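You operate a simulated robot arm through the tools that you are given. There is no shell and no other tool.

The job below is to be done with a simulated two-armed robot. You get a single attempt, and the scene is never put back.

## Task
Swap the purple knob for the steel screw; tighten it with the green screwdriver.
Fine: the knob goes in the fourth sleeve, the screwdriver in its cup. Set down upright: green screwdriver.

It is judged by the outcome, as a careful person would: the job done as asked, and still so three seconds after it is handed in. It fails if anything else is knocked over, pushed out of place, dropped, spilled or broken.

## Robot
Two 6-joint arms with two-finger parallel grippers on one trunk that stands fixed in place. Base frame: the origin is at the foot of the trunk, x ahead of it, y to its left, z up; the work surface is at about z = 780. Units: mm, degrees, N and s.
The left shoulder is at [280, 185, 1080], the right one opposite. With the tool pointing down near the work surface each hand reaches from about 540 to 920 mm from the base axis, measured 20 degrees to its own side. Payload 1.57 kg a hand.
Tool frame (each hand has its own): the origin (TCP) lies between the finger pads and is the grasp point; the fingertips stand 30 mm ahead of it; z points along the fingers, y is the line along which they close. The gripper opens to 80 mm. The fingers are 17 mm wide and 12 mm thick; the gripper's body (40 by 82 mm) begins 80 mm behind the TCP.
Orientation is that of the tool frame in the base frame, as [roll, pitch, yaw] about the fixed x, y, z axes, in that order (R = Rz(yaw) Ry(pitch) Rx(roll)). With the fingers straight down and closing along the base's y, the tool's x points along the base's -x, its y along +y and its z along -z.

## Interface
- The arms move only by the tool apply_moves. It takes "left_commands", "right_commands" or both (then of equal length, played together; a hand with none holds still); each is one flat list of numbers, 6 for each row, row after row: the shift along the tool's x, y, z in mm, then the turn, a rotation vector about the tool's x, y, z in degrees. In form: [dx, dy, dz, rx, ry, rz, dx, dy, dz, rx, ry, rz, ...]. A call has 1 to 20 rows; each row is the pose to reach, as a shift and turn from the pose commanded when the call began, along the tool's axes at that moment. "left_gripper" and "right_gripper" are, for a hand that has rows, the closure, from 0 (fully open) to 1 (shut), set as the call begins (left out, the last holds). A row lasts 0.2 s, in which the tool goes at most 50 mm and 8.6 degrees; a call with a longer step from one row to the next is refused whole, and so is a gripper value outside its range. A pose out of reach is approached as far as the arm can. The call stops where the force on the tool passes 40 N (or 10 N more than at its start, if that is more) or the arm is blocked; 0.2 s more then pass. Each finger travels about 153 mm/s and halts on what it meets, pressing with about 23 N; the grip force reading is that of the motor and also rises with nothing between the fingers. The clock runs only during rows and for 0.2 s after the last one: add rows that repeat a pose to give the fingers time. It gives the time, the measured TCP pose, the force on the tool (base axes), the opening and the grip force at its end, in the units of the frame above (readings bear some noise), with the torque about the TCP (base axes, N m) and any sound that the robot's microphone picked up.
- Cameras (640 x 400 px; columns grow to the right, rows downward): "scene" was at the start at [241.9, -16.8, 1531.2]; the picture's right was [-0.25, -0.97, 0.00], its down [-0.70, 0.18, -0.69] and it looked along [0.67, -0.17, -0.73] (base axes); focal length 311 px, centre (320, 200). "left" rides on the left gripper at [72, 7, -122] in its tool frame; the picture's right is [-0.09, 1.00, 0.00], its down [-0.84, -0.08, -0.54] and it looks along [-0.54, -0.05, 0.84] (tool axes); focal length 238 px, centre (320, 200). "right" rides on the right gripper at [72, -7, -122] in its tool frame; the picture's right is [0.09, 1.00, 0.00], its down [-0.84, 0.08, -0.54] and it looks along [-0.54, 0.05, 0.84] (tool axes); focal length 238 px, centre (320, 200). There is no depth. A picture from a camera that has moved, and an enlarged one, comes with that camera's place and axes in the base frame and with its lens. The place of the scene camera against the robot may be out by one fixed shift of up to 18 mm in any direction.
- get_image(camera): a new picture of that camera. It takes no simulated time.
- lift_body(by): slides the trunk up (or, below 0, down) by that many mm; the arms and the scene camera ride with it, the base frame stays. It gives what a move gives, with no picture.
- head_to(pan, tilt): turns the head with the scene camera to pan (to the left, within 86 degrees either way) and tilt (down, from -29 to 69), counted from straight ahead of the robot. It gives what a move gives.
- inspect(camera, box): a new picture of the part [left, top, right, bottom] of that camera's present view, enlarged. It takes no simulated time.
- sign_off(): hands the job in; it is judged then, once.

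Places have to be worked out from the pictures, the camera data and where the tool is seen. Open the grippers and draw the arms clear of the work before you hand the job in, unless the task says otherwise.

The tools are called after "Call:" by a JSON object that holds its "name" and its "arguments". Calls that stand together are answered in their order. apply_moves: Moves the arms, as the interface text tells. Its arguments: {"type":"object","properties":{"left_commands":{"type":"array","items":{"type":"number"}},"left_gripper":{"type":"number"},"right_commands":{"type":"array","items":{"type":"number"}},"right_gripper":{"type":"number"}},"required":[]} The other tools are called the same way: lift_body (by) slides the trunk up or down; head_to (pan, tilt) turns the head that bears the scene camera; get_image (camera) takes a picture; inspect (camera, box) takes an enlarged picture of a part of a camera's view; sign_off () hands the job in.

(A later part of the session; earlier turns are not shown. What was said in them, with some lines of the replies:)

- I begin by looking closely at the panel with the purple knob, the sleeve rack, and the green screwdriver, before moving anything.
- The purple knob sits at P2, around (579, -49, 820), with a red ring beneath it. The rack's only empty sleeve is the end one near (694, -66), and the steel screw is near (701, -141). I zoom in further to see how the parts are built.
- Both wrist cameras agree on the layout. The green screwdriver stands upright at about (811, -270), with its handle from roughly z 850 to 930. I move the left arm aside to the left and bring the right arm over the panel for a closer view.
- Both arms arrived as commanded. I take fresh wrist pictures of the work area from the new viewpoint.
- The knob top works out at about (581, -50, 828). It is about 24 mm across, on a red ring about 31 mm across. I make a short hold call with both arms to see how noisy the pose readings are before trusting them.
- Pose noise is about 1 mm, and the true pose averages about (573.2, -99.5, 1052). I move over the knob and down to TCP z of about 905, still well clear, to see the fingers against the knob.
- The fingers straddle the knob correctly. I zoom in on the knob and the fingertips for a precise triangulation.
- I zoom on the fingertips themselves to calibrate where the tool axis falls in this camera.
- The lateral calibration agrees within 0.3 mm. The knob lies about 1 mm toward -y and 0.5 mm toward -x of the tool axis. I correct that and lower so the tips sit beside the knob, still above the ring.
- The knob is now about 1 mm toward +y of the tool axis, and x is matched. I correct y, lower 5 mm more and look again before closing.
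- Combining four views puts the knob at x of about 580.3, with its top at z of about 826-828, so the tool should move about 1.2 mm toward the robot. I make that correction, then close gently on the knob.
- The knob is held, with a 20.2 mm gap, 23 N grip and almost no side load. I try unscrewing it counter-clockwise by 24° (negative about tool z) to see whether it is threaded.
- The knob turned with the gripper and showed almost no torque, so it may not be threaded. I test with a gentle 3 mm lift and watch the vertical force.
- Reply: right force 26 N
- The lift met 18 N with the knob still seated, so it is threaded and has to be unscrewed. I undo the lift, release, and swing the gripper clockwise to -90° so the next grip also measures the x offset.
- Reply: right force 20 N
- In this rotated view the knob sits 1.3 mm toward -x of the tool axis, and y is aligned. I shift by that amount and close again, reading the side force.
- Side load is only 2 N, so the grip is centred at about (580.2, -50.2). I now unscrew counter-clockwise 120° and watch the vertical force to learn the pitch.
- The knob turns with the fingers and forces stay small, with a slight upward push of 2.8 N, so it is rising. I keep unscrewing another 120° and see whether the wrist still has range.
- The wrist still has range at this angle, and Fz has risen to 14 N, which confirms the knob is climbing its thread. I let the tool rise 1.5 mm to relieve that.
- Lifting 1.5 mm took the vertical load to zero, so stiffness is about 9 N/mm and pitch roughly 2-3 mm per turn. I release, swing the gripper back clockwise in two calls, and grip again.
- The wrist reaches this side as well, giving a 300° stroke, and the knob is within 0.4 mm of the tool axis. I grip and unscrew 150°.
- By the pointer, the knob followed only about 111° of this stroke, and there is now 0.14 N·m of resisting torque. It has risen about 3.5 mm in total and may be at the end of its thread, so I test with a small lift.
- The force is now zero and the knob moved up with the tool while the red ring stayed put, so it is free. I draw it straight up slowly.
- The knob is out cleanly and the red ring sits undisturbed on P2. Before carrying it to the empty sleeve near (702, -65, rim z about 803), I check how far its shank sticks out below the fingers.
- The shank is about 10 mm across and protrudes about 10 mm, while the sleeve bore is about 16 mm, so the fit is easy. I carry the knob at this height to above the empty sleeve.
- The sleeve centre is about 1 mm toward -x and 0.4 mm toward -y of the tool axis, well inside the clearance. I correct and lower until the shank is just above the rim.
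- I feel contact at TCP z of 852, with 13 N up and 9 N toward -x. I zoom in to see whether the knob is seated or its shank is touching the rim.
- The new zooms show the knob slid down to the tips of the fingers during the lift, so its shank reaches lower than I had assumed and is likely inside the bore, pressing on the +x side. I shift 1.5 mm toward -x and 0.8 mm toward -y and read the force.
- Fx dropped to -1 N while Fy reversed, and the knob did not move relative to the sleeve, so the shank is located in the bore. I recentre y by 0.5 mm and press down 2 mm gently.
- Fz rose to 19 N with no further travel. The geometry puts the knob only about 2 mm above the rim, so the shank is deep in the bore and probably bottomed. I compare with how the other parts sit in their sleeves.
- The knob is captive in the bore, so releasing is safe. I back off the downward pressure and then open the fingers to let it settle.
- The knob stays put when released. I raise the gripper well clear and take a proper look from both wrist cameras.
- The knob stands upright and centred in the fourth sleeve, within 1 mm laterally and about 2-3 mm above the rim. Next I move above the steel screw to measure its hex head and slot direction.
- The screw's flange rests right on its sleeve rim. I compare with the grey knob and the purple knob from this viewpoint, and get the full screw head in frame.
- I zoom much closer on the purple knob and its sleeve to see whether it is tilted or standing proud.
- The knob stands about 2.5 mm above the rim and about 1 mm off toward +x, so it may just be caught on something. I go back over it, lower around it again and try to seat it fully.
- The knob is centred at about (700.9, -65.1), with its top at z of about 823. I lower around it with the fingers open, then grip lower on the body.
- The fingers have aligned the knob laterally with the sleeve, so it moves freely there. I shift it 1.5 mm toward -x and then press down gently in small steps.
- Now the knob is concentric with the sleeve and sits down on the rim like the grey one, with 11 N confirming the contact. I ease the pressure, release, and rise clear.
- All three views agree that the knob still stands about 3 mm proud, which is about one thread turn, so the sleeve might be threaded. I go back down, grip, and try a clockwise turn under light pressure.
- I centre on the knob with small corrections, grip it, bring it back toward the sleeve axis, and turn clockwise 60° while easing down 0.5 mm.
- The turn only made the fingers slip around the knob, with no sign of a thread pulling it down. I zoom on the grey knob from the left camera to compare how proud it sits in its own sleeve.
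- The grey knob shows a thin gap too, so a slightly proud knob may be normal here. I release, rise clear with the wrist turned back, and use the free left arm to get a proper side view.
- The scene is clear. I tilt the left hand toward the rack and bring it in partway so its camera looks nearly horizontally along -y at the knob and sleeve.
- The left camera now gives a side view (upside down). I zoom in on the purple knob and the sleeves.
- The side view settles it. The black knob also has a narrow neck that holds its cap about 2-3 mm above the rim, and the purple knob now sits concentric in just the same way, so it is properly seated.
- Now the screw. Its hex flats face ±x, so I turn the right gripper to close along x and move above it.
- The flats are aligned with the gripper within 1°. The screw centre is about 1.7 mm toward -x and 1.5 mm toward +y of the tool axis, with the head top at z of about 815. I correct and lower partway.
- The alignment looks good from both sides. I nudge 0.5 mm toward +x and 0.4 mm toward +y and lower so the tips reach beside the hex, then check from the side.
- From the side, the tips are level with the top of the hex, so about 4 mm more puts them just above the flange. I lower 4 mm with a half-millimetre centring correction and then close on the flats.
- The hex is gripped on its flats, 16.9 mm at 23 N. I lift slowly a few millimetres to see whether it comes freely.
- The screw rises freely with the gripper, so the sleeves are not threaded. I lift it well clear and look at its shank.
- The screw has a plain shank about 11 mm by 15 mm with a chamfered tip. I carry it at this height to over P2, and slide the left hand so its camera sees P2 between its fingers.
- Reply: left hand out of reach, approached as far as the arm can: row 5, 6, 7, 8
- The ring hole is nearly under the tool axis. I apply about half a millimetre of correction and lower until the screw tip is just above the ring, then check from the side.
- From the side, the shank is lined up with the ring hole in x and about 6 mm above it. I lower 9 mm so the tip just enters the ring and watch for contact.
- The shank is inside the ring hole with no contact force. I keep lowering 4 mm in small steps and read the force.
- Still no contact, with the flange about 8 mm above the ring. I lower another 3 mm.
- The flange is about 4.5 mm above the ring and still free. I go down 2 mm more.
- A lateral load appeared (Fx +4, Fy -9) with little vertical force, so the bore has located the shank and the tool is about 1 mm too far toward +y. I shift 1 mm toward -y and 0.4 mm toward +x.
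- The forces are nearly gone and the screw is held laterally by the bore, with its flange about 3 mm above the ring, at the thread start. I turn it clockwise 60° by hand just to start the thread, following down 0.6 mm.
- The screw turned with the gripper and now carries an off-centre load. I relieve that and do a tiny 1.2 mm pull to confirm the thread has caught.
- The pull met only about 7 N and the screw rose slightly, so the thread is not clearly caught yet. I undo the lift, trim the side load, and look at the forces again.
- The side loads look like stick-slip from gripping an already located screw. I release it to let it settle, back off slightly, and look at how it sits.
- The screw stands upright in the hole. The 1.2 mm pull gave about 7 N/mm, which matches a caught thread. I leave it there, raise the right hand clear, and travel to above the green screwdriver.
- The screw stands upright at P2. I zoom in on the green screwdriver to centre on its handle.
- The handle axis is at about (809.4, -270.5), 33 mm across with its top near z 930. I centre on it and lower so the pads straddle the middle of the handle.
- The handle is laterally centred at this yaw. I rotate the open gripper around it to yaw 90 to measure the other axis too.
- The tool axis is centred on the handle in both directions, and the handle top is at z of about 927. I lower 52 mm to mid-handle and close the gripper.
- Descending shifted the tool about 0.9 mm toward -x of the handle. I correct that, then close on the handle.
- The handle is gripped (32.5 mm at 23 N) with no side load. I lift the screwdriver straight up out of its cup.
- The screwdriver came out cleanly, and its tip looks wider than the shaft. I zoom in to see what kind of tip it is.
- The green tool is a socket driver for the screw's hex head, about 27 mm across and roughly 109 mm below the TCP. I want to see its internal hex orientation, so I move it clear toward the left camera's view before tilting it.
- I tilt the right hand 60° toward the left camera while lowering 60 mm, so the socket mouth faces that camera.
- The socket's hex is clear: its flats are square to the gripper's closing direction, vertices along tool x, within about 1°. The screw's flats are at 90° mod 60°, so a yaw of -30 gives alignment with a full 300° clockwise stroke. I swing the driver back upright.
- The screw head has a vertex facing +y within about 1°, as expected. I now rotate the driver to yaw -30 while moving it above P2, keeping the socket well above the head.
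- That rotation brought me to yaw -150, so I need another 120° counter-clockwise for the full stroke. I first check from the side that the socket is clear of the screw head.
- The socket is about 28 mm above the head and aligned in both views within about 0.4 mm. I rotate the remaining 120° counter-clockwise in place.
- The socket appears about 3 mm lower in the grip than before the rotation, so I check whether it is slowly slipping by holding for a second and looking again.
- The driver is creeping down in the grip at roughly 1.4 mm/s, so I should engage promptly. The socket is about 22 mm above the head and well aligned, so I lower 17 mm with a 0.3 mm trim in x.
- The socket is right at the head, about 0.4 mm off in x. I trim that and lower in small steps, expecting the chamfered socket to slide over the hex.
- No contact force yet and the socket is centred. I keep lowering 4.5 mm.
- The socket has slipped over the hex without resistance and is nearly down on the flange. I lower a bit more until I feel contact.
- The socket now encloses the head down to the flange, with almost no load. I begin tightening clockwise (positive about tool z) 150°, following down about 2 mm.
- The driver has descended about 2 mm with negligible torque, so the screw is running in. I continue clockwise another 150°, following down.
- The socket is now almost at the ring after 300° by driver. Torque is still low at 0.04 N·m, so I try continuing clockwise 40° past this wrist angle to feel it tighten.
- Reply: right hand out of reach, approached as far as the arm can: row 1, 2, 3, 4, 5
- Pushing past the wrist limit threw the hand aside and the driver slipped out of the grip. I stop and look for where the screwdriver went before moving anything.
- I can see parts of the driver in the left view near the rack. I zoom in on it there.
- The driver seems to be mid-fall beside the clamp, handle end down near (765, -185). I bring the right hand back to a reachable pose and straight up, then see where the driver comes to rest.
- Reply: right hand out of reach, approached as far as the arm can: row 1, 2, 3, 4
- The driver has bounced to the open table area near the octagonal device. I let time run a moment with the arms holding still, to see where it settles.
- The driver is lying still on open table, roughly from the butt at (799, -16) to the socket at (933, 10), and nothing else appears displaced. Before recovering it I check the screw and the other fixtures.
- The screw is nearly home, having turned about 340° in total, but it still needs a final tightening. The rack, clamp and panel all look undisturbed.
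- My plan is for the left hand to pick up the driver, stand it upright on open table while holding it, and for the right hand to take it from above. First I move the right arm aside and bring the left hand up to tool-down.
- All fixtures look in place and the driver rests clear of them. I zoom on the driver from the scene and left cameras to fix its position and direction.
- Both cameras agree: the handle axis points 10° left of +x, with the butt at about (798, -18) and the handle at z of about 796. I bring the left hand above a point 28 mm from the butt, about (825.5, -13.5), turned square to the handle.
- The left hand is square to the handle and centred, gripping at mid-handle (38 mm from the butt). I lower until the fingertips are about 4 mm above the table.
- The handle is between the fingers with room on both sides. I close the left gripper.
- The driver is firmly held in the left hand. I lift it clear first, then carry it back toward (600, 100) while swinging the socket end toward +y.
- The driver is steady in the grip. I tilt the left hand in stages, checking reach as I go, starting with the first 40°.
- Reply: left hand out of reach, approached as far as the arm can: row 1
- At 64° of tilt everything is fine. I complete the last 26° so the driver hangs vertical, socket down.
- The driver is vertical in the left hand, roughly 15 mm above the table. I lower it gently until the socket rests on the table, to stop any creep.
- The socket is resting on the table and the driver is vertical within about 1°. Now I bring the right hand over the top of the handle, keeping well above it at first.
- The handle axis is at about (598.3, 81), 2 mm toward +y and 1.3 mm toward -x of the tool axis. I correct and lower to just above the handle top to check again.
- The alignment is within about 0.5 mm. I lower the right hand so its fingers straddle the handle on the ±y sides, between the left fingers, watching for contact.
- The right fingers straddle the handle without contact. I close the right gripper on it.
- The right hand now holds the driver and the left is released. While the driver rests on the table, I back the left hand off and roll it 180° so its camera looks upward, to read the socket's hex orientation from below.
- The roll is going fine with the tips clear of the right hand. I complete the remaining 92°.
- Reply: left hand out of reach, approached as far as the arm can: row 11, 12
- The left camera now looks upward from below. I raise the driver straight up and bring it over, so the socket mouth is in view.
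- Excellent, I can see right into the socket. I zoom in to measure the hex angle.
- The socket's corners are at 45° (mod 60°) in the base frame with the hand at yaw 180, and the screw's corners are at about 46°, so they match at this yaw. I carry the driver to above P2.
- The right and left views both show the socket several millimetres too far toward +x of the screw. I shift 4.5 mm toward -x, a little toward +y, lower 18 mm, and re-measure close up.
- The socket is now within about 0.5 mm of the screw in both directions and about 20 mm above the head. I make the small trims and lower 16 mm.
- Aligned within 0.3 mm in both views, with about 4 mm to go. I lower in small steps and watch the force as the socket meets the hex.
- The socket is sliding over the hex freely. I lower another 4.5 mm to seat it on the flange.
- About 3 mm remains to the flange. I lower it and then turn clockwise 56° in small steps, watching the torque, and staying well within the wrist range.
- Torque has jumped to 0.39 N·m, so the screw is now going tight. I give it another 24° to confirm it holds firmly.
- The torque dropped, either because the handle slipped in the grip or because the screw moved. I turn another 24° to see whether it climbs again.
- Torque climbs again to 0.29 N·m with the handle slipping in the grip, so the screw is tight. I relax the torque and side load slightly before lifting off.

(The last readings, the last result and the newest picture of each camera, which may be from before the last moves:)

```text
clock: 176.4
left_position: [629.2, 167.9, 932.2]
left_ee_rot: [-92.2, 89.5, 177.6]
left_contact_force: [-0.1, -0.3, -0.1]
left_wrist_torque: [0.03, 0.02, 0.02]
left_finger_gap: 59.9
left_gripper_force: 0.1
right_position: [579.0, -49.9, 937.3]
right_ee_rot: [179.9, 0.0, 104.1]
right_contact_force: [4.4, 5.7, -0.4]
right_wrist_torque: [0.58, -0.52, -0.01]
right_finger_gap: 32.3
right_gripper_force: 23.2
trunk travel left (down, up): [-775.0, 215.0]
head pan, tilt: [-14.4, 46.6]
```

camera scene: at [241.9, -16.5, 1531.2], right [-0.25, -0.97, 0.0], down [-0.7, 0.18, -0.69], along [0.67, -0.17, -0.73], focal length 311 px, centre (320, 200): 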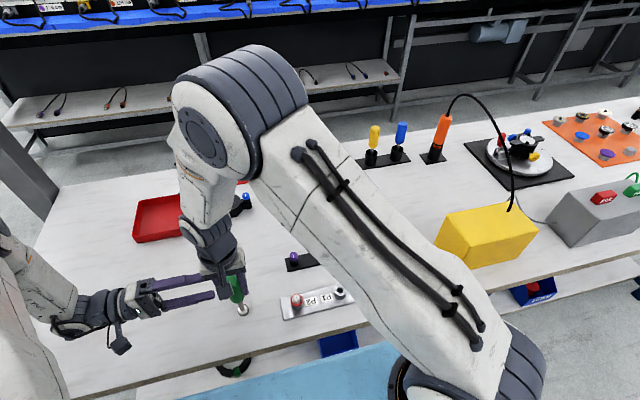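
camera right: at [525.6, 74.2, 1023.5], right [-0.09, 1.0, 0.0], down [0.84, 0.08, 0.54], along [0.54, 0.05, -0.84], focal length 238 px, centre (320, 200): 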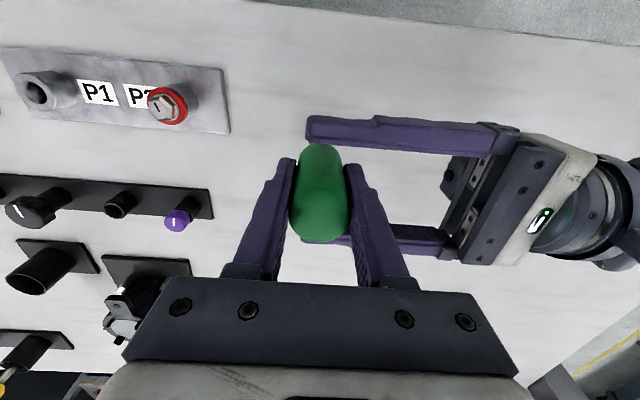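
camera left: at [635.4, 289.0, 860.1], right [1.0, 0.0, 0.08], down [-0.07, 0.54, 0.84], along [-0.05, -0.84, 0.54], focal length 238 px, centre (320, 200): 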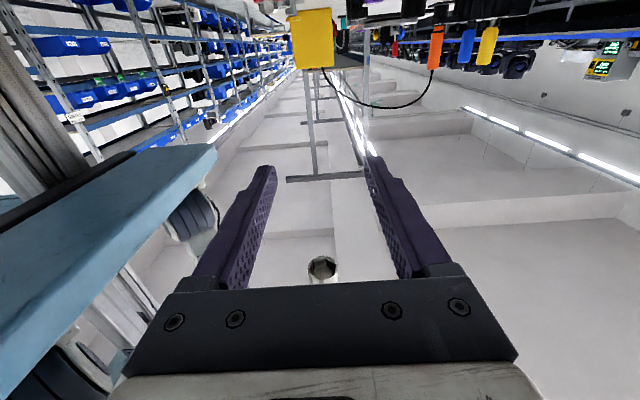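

The torque is relieved. I trim the remaining side load and lift the driver straight up off the head.

Call:
{"name": "apply_moves", "arguments": {"right_commands": [0.5, 0.6, 0, 0, 0, 0, 0.5, 0.6, -2, 0, 0, 0, 0.5, 0.6, -5, 0, 0, 0, 0.5, 0.6, -9, 0, 0, 0, 0.5, 0.6, -14, 0, 0, 0, 0.5, 0.6, -22, 0, 0, 0, 0.5, 0.6, -35, 0, 0, 0, 0.5, 0.6, -50, 0, 0, 0, 0.5, 0.6, -65, 0, 0, 0]}}

Call:
{"name": "inspect", "arguments": {"camera": "scene", "box": [270, 230, 350, 320]}}

Call:
{"name": "inspect", "arguments": {"camera": "right", "box": [285, 75, 355, 150]}}

Call:
{"name": "inspect", "arguments": {"camera": "left", "box": [230, 0, 310, 70]}}

```text
clock: 178.4
left_position: [628.1, 166.8, 932.0]
left_ee_rot: [-93.2, 89.6, 176.7]
left_contact_force: [-0.3, 0.0, -0.7]
left_wrist_torque: [-0.01, 0.01, 0.01]
left_finger_gap: 59.9
left_gripper_force: 0.1
right_position: [578.4, -49.7, 1001.2]
right_ee_rot: [-179.9, 0.0, 104.1]
right_contact_force: [0.4, -0.6, -0.8]
right_wrist_torque: [-0.02, 0.01, 0.0]
right_finger_gap: 32.0
right_gripper_force: 23.5
trunk travel left (down, up): [-775.0, 215.0]
head pan, tilt: [-14.4, 46.6]
```

```text
4.44 times, centred on (310, 275) of scene
camera zoom: at [242.0, -16.4, 1531.1], right [-0.25, -0.97, 0.0], down [-0.7, 0.18, -0.69], along [0.67, -0.17, -0.73], focal length 1380 px, centre (364, -133)
```

zoom: 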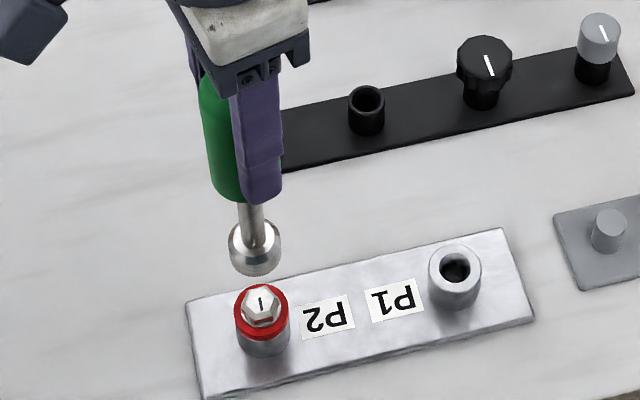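

```text
5.33 times, centred on (320, 112) of right
camera zoom: at [555.0, 18.8, 1124.4], right [0.94, 0.33, 0.0], down [0.28, -0.79, 0.54], along [0.18, -0.51, -0.84], focal length 1271 px, centre (320, 667)
```

zoom: 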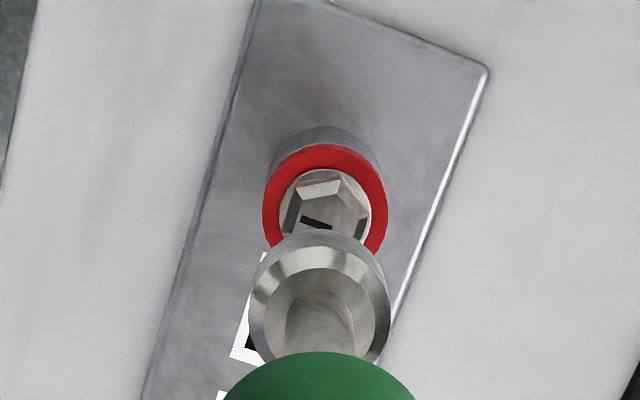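

```text
5.71 times, centred on (270, 35) of left
camera zoom: at [635.5, 289.2, 860.1], right [1.0, 0.0, 0.08], down [-0.07, 0.54, 0.84], along [-0.05, -0.84, 0.54], focal length 1362 px, centre (606, 1143)
```

zoom: 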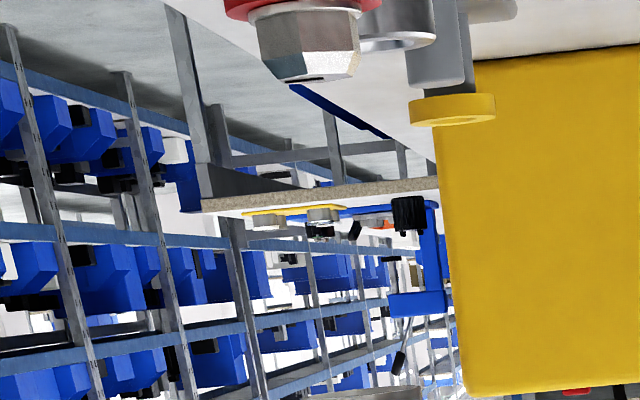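

The driver is off and the screw's slot has turned about 25° further. I check closely that its flange sits down on the ring, then take the driver home.

Call:
{"name": "inspect", "arguments": {"camera": "left", "box": [252, 0, 288, 22]}}

Call:
{"name": "inspect", "arguments": {"camera": "scene", "box": [286, 285, 316, 312]}}

Call:
{"name": "inspect", "arguments": {"camera": "right", "box": [302, 95, 338, 122]}}

```text
16.00 times, centred on (270, 11) of left
camera zoom: at [635.5, 289.2, 860.1], right [1.0, 0.0, 0.08], down [-0.07, 0.54, 0.84], along [-0.05, -0.84, 0.54], focal length 3814 px, centre (1120, 3224)
```

zoom: 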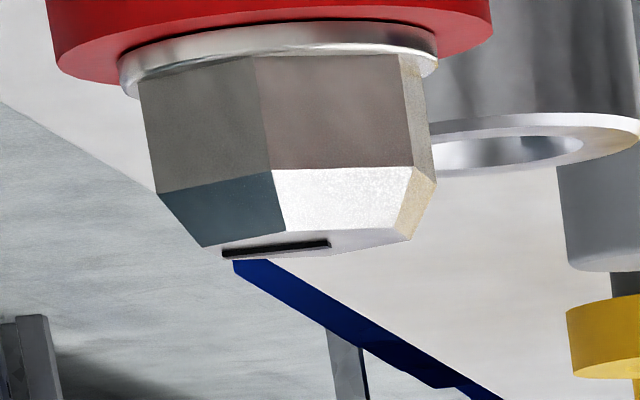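

```text
14.81 times, centred on (301, 298) of scene
camera zoom: at [242.0, -16.4, 1531.1], right [-0.25, -0.97, 0.0], down [-0.7, 0.18, -0.69], along [0.67, -0.17, -0.73], focal length 4601 px, centre (602, -1259)
```

zoom: 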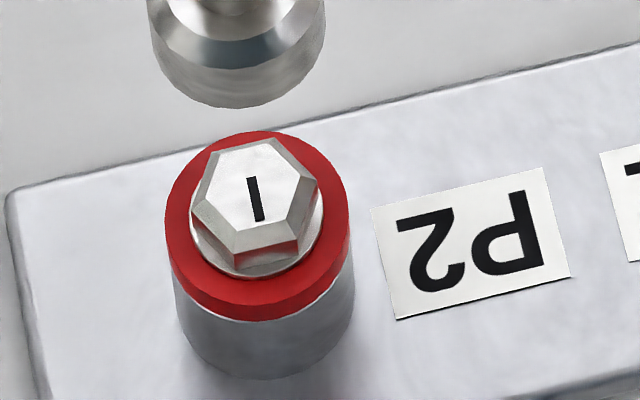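

```text
14.81 times, centred on (320, 108) of right
camera zoom: at [555.0, 18.8, 1124.4], right [0.94, 0.33, 0.0], down [0.28, -0.79, 0.54], along [0.18, -0.51, -0.84], focal length 3531 px, centre (320, 1556)
```

zoom: 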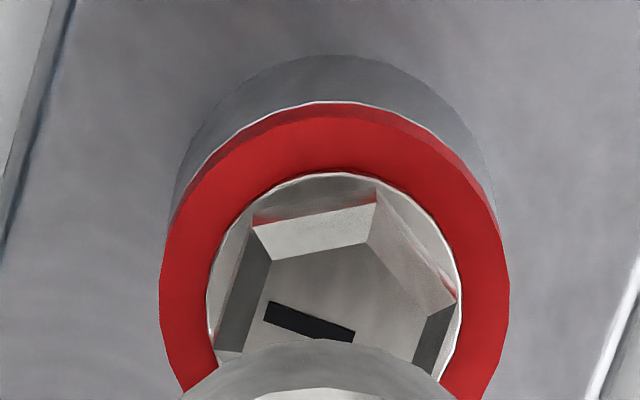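

The flange is down on the ring. The last 84° of driver turn moved the screw only 20°, so it is hard against its stop and tight.

Now I return the driver: raise it and carry it to above its cup at about (809.4, -270.5).

Call:
{"name": "apply_moves", "arguments": {"right_commands": [-8, 5, -20, 0, 0, 0, -35, 22, -35, 0, 0, 3, -72, 45, -35, 0, 0, 6, -110, 70, -35, 0, 0, 9, -150, 95, -35, 0, 0, 12, -190, 120, -35, 0, 0, 14, -225, 142, -35, 0, 0, 14, -255, 161, -35, 0, 0, 14, -268, 169, -35, 0, 0, 14, -270.1, 170.7, -35, 0, 0, 14]}}

Call:
{"name": "get_image", "arguments": {"camera": "right"}}

Call:
{"name": "inspect", "arguments": {"camera": "right", "box": [280, 60, 360, 160]}}

Call:
{"name": "inspect", "arguments": {"camera": "scene", "box": [320, 150, 400, 240]}}

```text
clock: 180.6
left_position: [627.2, 167.8, 932.1]
left_ee_rot: [-93.8, 89.5, 176.1]
left_contact_force: [-0.4, 0.0, 0.6]
left_wrist_torque: [0.02, 0.04, 0.05]
left_finger_gap: 60.2
left_gripper_force: 0.2
right_position: [810.5, -269.0, 1037.7]
right_ee_rot: [179.9, 0.0, 89.9]
right_contact_force: [-0.8, -0.2, -1.1]
right_wrist_torque: [-0.03, 0.02, -0.03]
right_finger_gap: 31.8
right_gripper_force: 23.3
trunk travel left (down, up): [-775.0, 215.0]
head pan, tilt: [-14.4, 46.6]
```

```text
taken
camera right: at [803.3, -197.3, 1158.6], right [1.0, 0.09, 0.0], down [0.08, -0.84, 0.54], along [0.05, -0.54, -0.84], focal length 238 px, centre (320, 200)
```

right: 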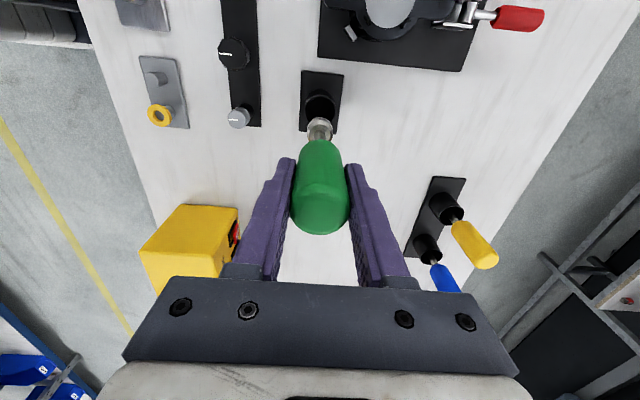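

```text
4.00 times, centred on (320, 110) of right
camera zoom: at [803.3, -197.3, 1158.6], right [1.0, 0.09, 0.0], down [0.08, -0.84, 0.54], along [0.05, -0.54, -0.84], focal length 953 px, centre (320, 560)
```

zoom: 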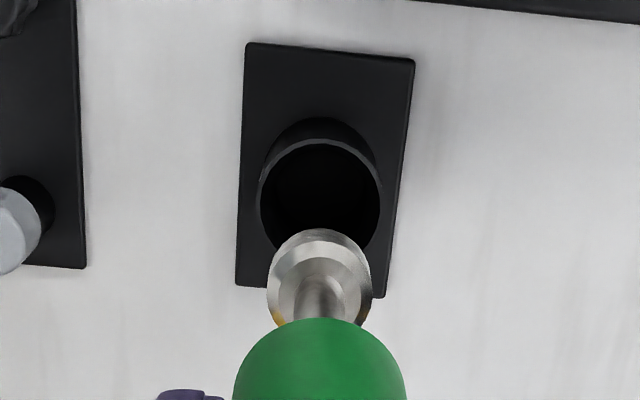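

```text
4.44 times, centred on (360, 195) of scene
camera zoom: at [242.0, -16.6, 1531.1], right [-0.25, -0.97, 0.0], down [-0.7, 0.18, -0.69], along [0.67, -0.17, -0.73], focal length 1380 px, centre (142, 222)
```

zoom: 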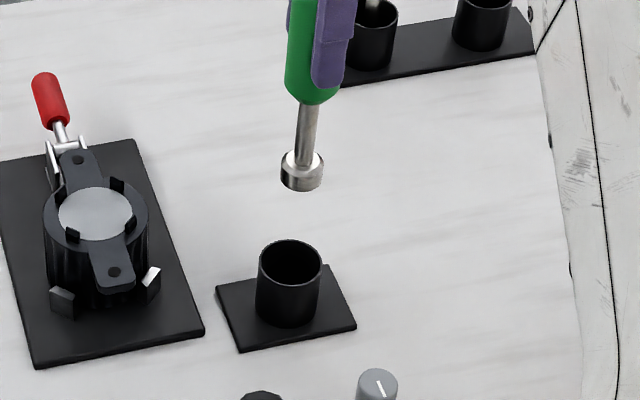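

The driver is right above its cup, within about 1 mm. I lower until the socket is just above the rim and check again.

Call:
{"name": "apply_moves", "arguments": {"right_commands": [-1, 0, 20, 0, 0, 0, -1, 0, 45, 0, 0, 0, -1, 0, 65, 0, 0, 0, -1, 0, 76, 0, 0, 0]}}

Call:
{"name": "inspect", "arguments": {"camera": "right", "box": [280, 80, 360, 180]}}

Call:
{"name": "inspect", "arguments": {"camera": "scene", "box": [330, 180, 380, 235]}}

```text
clock: 181.6
left_position: [629.3, 166.7, 932.6]
left_ee_rot: [-93.4, 89.5, 176.6]
left_contact_force: [0.4, 1.0, 0.1]
left_wrist_torque: [0.02, 0.01, -0.01]
left_finger_gap: 60.2
left_gripper_force: 0.1
right_position: [811.1, -269.5, 960.4]
right_ee_rot: [-180.0, 0.0, 90.0]
right_contact_force: [-0.6, 0.0, -0.5]
right_wrist_torque: [-0.02, -0.02, -0.01]
right_finger_gap: 32.0
right_gripper_force: 22.9
trunk travel left (down, up): [-775.0, 215.0]
head pan, tilt: [-14.4, 46.6]
```

```text
4.00 times, centred on (320, 130) of right
camera zoom: at [802.9, -197.4, 1082.6], right [1.0, 0.09, 0.0], down [0.08, -0.84, 0.54], along [0.05, -0.54, -0.84], focal length 953 px, centre (320, 480)
```

zoom: 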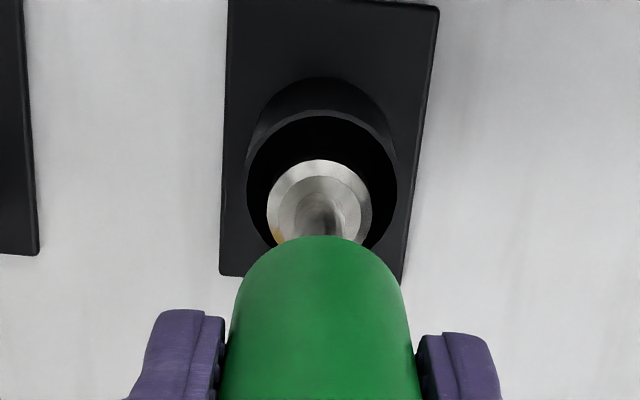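

```text
7.27 times, centred on (355, 208) of scene
camera zoom: at [242.0, -16.5, 1531.2], right [-0.25, -0.97, 0.0], down [-0.7, 0.18, -0.69], along [0.67, -0.17, -0.73], focal length 2259 px, centre (66, 146)
```

zoom: 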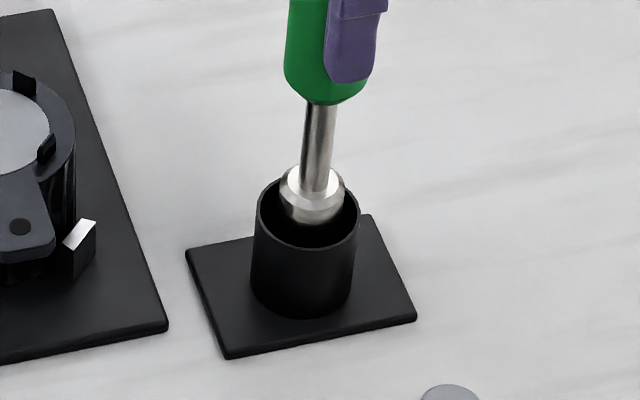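

The socket is centred and just entering the cup. I lower it in gentle steps toward the floor of the cup.

Call:
{"name": "apply_moves", "arguments": {"right_commands": [0, 0, 8, 0, 0, 0, 0, 0, 18, 0, 0, 0, 0, 0, 28, 0, 0, 0, 0, 0, 38, 0, 0, 0, 0, 0, 44, 0, 0, 0]}}

Call:
{"name": "inspect", "arguments": {"camera": "scene", "box": [330, 180, 380, 235]}}

Call:
{"name": "inspect", "arguments": {"camera": "right", "box": [280, 90, 360, 190]}}

```text
clock: 182.8
left_position: [628.6, 167.1, 932.6]
left_ee_rot: [-93.5, 89.5, 176.4]
left_contact_force: [-0.6, -0.7, 0.2]
left_wrist_torque: [0.0, -0.01, -0.02]
left_finger_gap: 60.0
left_gripper_force: 0.1
right_position: [809.5, -270.5, 916.0]
right_ee_rot: [180.0, 0.0, 90.0]
right_contact_force: [0.1, 0.2, -0.2]
right_wrist_torque: [-0.02, -0.01, 0.03]
right_finger_gap: 31.7
right_gripper_force: 22.6
trunk travel left (down, up): [-775.0, 215.0]
head pan, tilt: [-14.4, 46.6]
```

```text
7.27 times, centred on (355, 208) of scene
camera zoom: at [242.0, -16.5, 1531.2], right [-0.25, -0.97, 0.0], down [-0.7, 0.18, -0.69], along [0.67, -0.17, -0.73], focal length 2259 px, centre (66, 146)
```

zoom: 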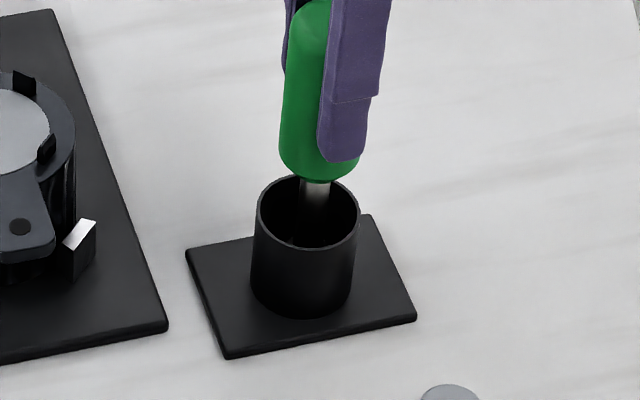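

```text
4.00 times, centred on (320, 140) of right
camera zoom: at [803.5, -198.9, 1038.7], right [1.0, 0.09, 0.0], down [0.08, -0.84, 0.54], along [0.05, -0.54, -0.84], focal length 953 px, centre (320, 440)
```

zoom: 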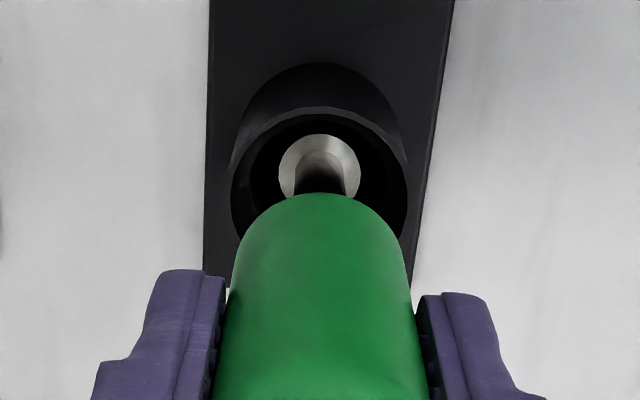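

The socket is well inside the cup. I lower a few more millimetres in 2 mm steps to feel the floor.

Call:
{"name": "apply_moves", "arguments": {"right_commands": [0, 0, 2, 0, 0, 0, 0, 0, 4, 0, 0, 0, 0, 0, 6, 0, 0, 0]}}

Call:
{"name": "apply_moves", "arguments": {"right_commands": [0, 0, 1.5, 0, 0, 0, 0, 0, 3, 0, 0, 0]}}

```text
clock: 183.6
left_position: [628.3, 167.3, 932.9]
left_ee_rot: [-92.3, 89.6, 177.5]
left_contact_force: [-0.1, 0.0, 0.2]
left_wrist_torque: [0.02, 0.01, 0.03]
left_finger_gap: 59.9
left_gripper_force: 0.1
right_position: [810.3, -270.1, 913.0]
right_ee_rot: [179.8, 0.1, 89.9]
right_contact_force: [-2.7, -0.5, 17.3]
right_wrist_torque: [-0.03, 0.28, -0.09]
right_finger_gap: 32.1
right_gripper_force: 23.0
trunk travel left (down, up): [-775.0, 215.0]
head pan, tilt: [-14.4, 46.6]
```

```text
clock: 184.2
left_position: [628.4, 167.1, 932.1]
left_ee_rot: [-91.6, 89.6, 178.4]
left_contact_force: [0.0, 0.7, 0.5]
left_wrist_torque: [0.04, -0.01, -0.04]
left_finger_gap: 60.2
left_gripper_force: 0.0
right_position: [809.3, -270.4, 909.0]
right_ee_rot: [179.9, 0.0, 90.0]
right_contact_force: [1.5, 1.3, 18.3]
right_wrist_torque: [0.0, 0.01, -0.02]
right_finger_gap: 31.7
right_gripper_force: 22.9
trunk travel left (down, up): [-775.0, 215.0]
head pan, tilt: [-14.4, 46.6]
```

The socket is on the cup floor (18 N). I ease the pressure off and open the fingers to release the driver standing upright.

Call:
{"name": "apply_moves", "arguments": {"right_commands": [0, 0, -1, 0, 0, 0, 0, 0, -2, 0, 0, 0, 0, 0, -2, 0, 0, 0]}}

Call:
{"name": "apply_moves", "arguments": {"right_commands": [0, 0, 0, 0, 0, 0, 0, 0, 0, 0, 0, 0, 0, 0, 0, 0, 0, 0], "right_gripper": 0.3}}

Call:
{"name": "inspect", "arguments": {"camera": "right", "box": [260, 90, 380, 240]}}

Call:
{"name": "inspect", "arguments": {"camera": "scene", "box": [325, 165, 385, 235]}}

```text
clock: 185.0
left_position: [627.9, 166.8, 932.8]
left_ee_rot: [-92.5, 89.6, 177.4]
left_contact_force: [0.9, 0.2, 0.3]
left_wrist_torque: [0.0, -0.01, -0.05]
left_finger_gap: 59.9
left_gripper_force: 0.0
right_position: [809.6, -271.2, 909.8]
right_ee_rot: [-180.0, 0.0, 89.9]
right_contact_force: [3.8, 0.7, 9.1]
right_wrist_torque: [0.16, -0.31, -0.01]
right_finger_gap: 31.3
right_gripper_force: 22.4
trunk travel left (down, up): [-775.0, 215.0]
head pan, tilt: [-14.4, 46.6]
```

```text
clock: 185.8
left_position: [628.0, 166.7, 931.9]
left_ee_rot: [-93.5, 89.5, 176.4]
left_contact_force: [0.2, 0.4, -0.4]
left_wrist_torque: [-0.03, -0.02, -0.02]
left_finger_gap: 60.0
left_gripper_force: 0.1
right_position: [810.3, -271.2, 909.9]
right_ee_rot: [180.0, 0.0, 90.0]
right_contact_force: [0.6, 0.7, -0.1]
right_wrist_torque: [0.01, -0.03, 0.03]
right_finger_gap: 56.0
right_gripper_force: 0.0
trunk travel left (down, up): [-775.0, 215.0]
head pan, tilt: [-14.4, 46.6]
```

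```text
2.67 times, centred on (320, 165) of right
camera zoom: at [803.1, -199.6, 1031.5], right [1.0, 0.09, 0.0], down [0.08, -0.84, 0.54], along [0.05, -0.54, -0.84], focal length 636 px, centre (320, 293)
```

zoom: 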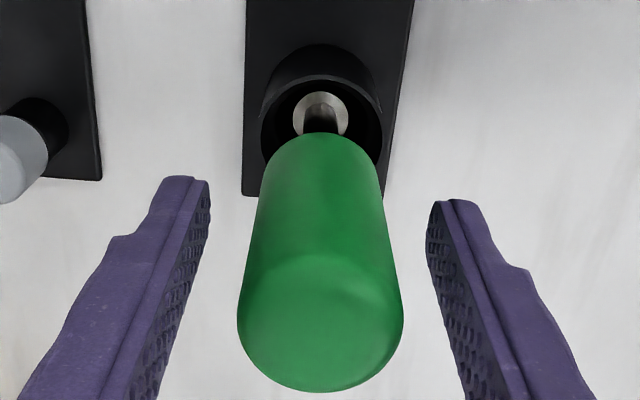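

```text
5.71 times, centred on (355, 200) of scene
camera zoom: at [241.9, -16.5, 1531.1], right [-0.25, -0.97, 0.0], down [-0.7, 0.18, -0.69], along [0.67, -0.17, -0.73], focal length 1775 px, centre (120, 200)
```

zoom: 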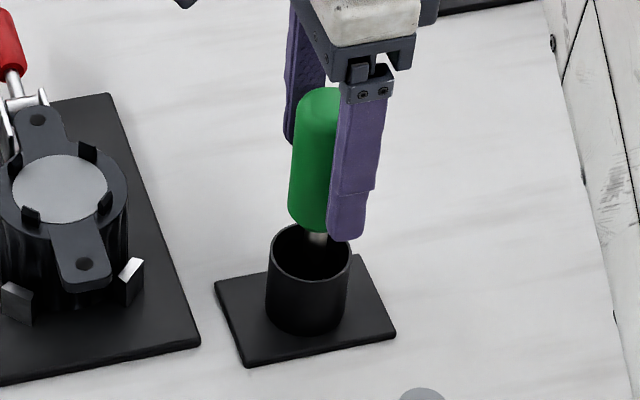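

The driver stands upright in its cup on its own. I raise the right hand straight up until it is well clear of the handle.

Call:
{"name": "apply_moves", "arguments": {"right_commands": [0, 0, -10, 0, 0, 0, 0, 0, -28, 0, 0, 0, 0, 0, -50, 0, 0, 0, 0, 0, -75, 0, 0, 0, 0, 0, -100, 0, 0, 0, 0, 0, -125, 0, 0, 0, 0, 0, -140, 0, 0, 0, 0, 0, -140, 0, 0, 0]}}

Call:
{"name": "inspect", "arguments": {"camera": "scene", "box": [325, 165, 385, 235]}}

Call:
{"name": "get_image", "arguments": {"camera": "right"}}

Call:
{"name": "get_image", "arguments": {"camera": "scene"}}

```text
clock: 187.6
left_position: [628.9, 167.2, 932.6]
left_ee_rot: [-93.4, 89.5, 176.5]
left_contact_force: [-0.1, 0.0, -0.7]
left_wrist_torque: [0.01, 0.02, -0.01]
left_finger_gap: 60.2
left_gripper_force: 0.0
right_position: [810.4, -270.6, 1050.9]
right_ee_rot: [-180.0, 0.0, 90.1]
right_contact_force: [0.2, 0.7, 0.3]
right_wrist_torque: [0.01, -0.04, 0.02]
right_finger_gap: 55.8
right_gripper_force: 0.1
trunk travel left (down, up): [-775.0, 215.0]
head pan, tilt: [-14.4, 46.6]
```

```text
5.71 times, centred on (355, 200) of scene
camera zoom: at [241.8, -16.5, 1531.2], right [-0.25, -0.97, 0.0], down [-0.7, 0.18, -0.69], along [0.67, -0.17, -0.73], focal length 1775 px, centre (120, 200)
```

zoom: 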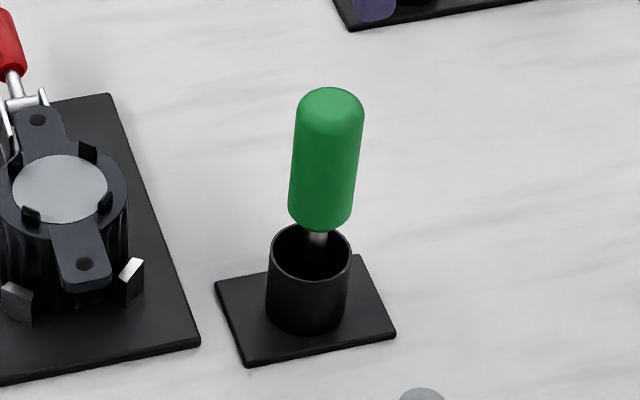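

```text
taken
camera right: at [802.7, -198.6, 1173.0], right [1.0, 0.09, 0.0], down [0.08, -0.84, 0.54], along [0.05, -0.54, -0.84], focal length 238 px, centre (320, 200)
```

right: 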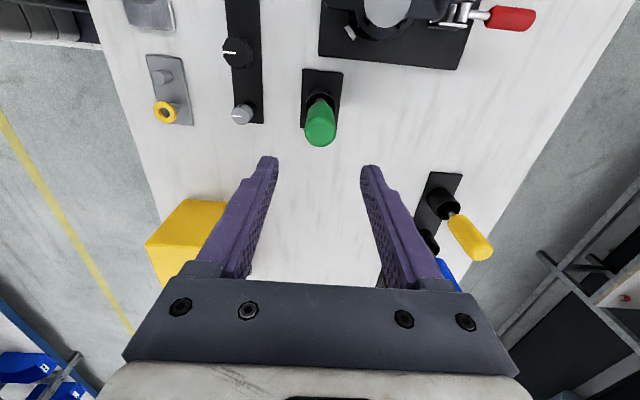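

```text
taken
camera scene: at [241.8, -16.5, 1531.2], right [-0.25, -0.97, 0.0], down [-0.7, 0.18, -0.69], along [0.67, -0.17, -0.73], focal length 311 px, centre (320, 200)
```

scene: 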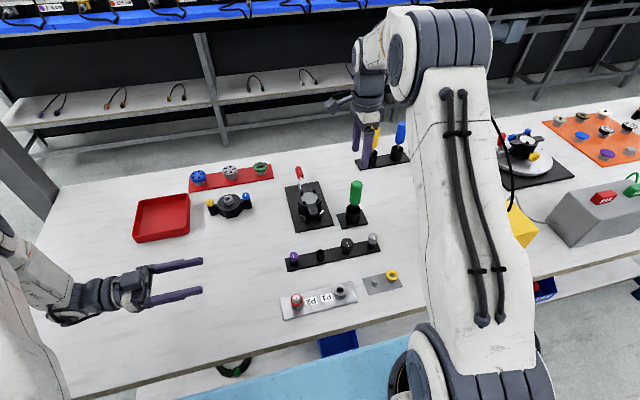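

The driver stands upright in its cup exactly as it did at the start. I draw both arms up and clear of the work with the grippers open.

Call:
{"name": "apply_moves", "arguments": {"right_commands": [0, 0, -20, 0, 0, 0, 0, 0, -55, 0, 0, 0, 0, -10, -90, 0, 0, -6, 0, -30, -120, 0, 0, -14, 0, -55, -145, 0, 0, -22, 0, -80, -160, 0, 0, -30, 0, -105, -170, 0, 0, -38, 0, -130, -175, 0, 0, -46, 0, -155, -180, 0, 0, -54, 0, -180, -185, 0, 0, -62, 0, -205, -188, 0, 0, -70, 0, -230, -190, 0, 0, -78, -5, -250, -190, 0, 0, -86, -10, -262, -190, 0, 0, -90, -10, -265, -190, 0, 0, -90], "left_commands": [-15, 0, -8, 0, 0, 0, -40, 0, -20, 0, 0, 0, -70, 0, -32, 0, 0, 0, -100, 0, -44, 0, 0, 0, -128, 0, -56, 0, 0, 0, -152, 0, -66, 0, 0, 0, -172, 0, -74, 0, 0, 0, -185, 0, -80, 0, 0, 0, -190, 0, -80, 0, 0, 0, -190, 0, -80, 0, 0, 0, -190, 0, -80, 0, 0, 0, -190, 0, -80, 0, 0, 0, -190, 0, -80, 0, 0, 0, -190, 0, -80, 0, 0, 0, -190, 0, -80, 0, 0, 0], "right_gripper": 0, "left_gripper": 0}}

Call:
{"name": "get_image", "arguments": {"camera": "scene"}}

Call:
{"name": "get_image", "arguments": {"camera": "right"}}

```text
clock: 190.8
left_position: [627.3, 247.1, 1120.9]
left_ee_rot: [-96.0, 90.0, 174.0]
left_contact_force: [0.3, -0.5, 0.6]
left_wrist_torque: [0.04, -0.02, 0.0]
left_finger_gap: 80.0
left_gripper_force: 0.1
right_position: [544.2, -281.0, 1239.5]
right_ee_rot: [179.9, 0.0, 180.0]
right_contact_force: [-0.5, 0.9, 0.3]
right_wrist_torque: [-0.03, 0.0, 0.03]
right_finger_gap: 80.1
right_gripper_force: 0.1
trunk travel left (down, up): [-775.0, 215.0]
head pan, tilt: [-14.4, 46.6]
```

```text
taken
camera scene: at [241.9, -16.5, 1531.2], right [-0.25, -0.97, 0.0], down [-0.7, 0.18, -0.69], along [0.67, -0.17, -0.73], focal length 311 px, centre (320, 200)
```

scene: 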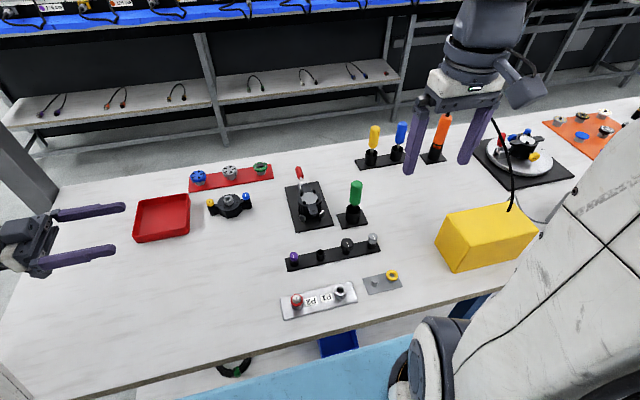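

```text
taken
camera right: at [472.7, -287.1, 1361.2], right [-0.09, 1.0, 0.0], down [0.84, 0.08, 0.54], along [0.54, 0.05, -0.84], focal length 238 px, centre (320, 200)
```

right: 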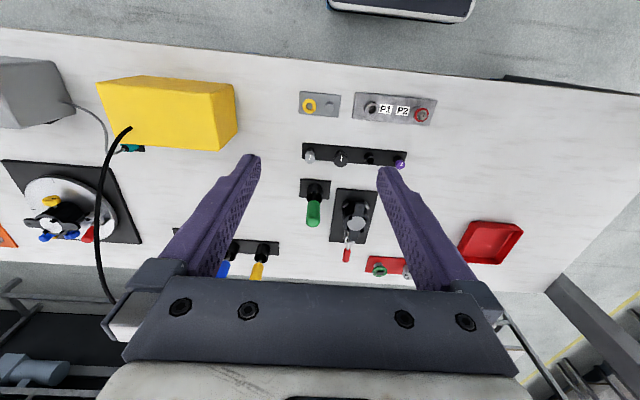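

Both arms are clear and the layout matches the start apart from the swap. I take a last close look at the screw, the knob, the driver and the nearby fixtures before handing in.

Call:
{"name": "inspect", "arguments": {"camera": "scene", "box": [270, 220, 430, 320]}}

Call:
{"name": "inspect", "arguments": {"camera": "scene", "box": [270, 150, 430, 250]}}

Call:
{"name": "inspect", "arguments": {"camera": "scene", "box": [120, 150, 280, 250]}}

Call:
{"name": "inspect", "arguments": {"camera": "right", "box": [290, 80, 450, 180]}}

```text
4.00 times, centred on (350, 270) of scene
camera zoom: at [241.9, -16.5, 1531.2], right [-0.25, -0.97, 0.0], down [-0.7, 0.18, -0.69], along [0.67, -0.17, -0.73], focal length 1242 px, centre (200, -80)
```

zoom: 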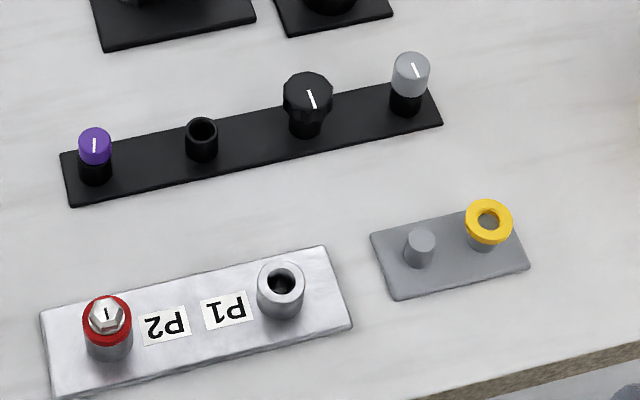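

```text
4.00 times, centred on (350, 200) of scene
camera zoom: at [241.9, -16.5, 1531.2], right [-0.25, -0.97, 0.0], down [-0.7, 0.18, -0.69], along [0.67, -0.17, -0.73], focal length 1242 px, centre (200, 200)
```

zoom: 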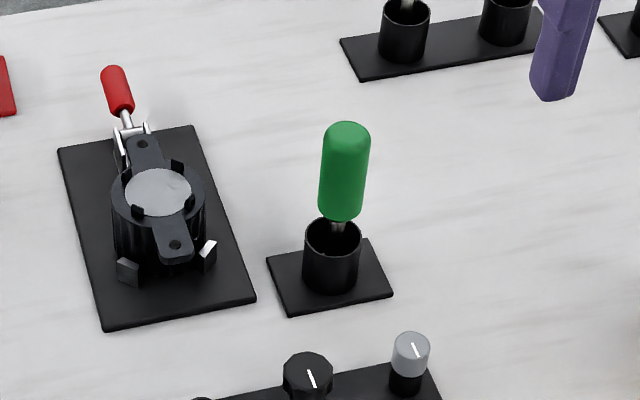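

```text
4.00 times, centred on (200, 200) of scene
camera zoom: at [241.9, -16.5, 1531.2], right [-0.25, -0.97, 0.0], down [-0.7, 0.18, -0.69], along [0.67, -0.17, -0.73], focal length 1242 px, centre (800, 200)
```

zoom: 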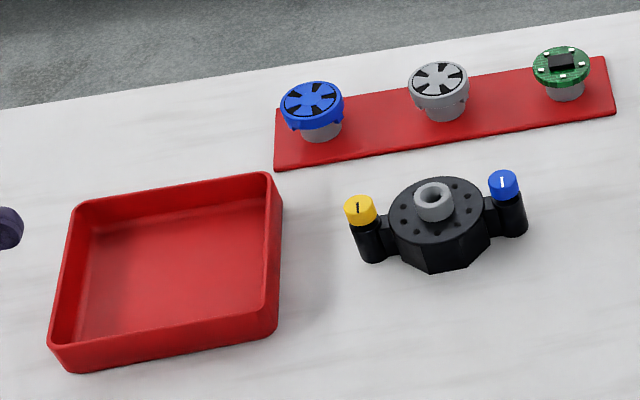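

```text
4.00 times, centred on (370, 130) of right
camera zoom: at [472.7, -287.1, 1361.2], right [-0.09, 1.0, 0.0], down [0.84, 0.08, 0.54], along [0.54, 0.05, -0.84], focal length 953 px, centre (120, 480)
```

zoom: 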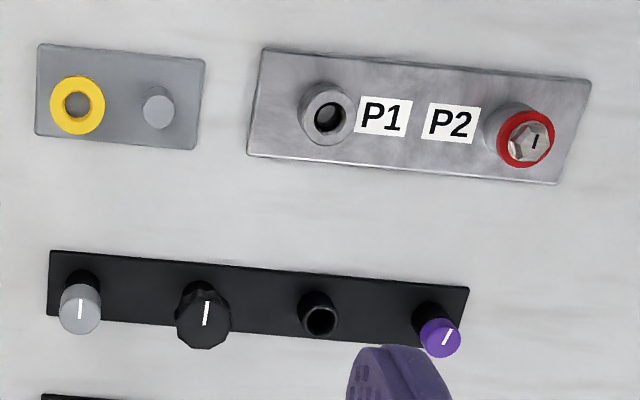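

The steel screw is tight in P2 on the red ring and the purple knob is in the fourth sleeve. The green screwdriver stands upright in its cup, and every other item matches its starting place. The arms are clear and the grippers open, so I hand the job in.

Call:
{"name": "sign_off", "arguments": {}}

```text
The job is handed in.
```

The swap is finished and handed in, but I dropped the green screwdriver once along the way.

- **Screw:** The steel screw is in P2 in place of the knob, seated on the red ring. I started it by hand and tightened it with the green screwdriver. It went hard against its stop at about 0.4 N·m, which is about as much as the gripper could apply before the handle slipped.
- **Knob:** The purple knob is unscrewed and standing in the fourth sleeve.
- **Screwdriver:** It stands upright in its cup.

**The drop:** While tightening, I turned the wrist past its limit and the hand jerked aside. The screwdriver slipped out, bounced on the table and came to rest near the octagonal device. I picked it up, finished the tightening and put it back. In the final pictures I saw nothing knocked over or moved out of place.

Both grippers are open and the arms are clear of the work.
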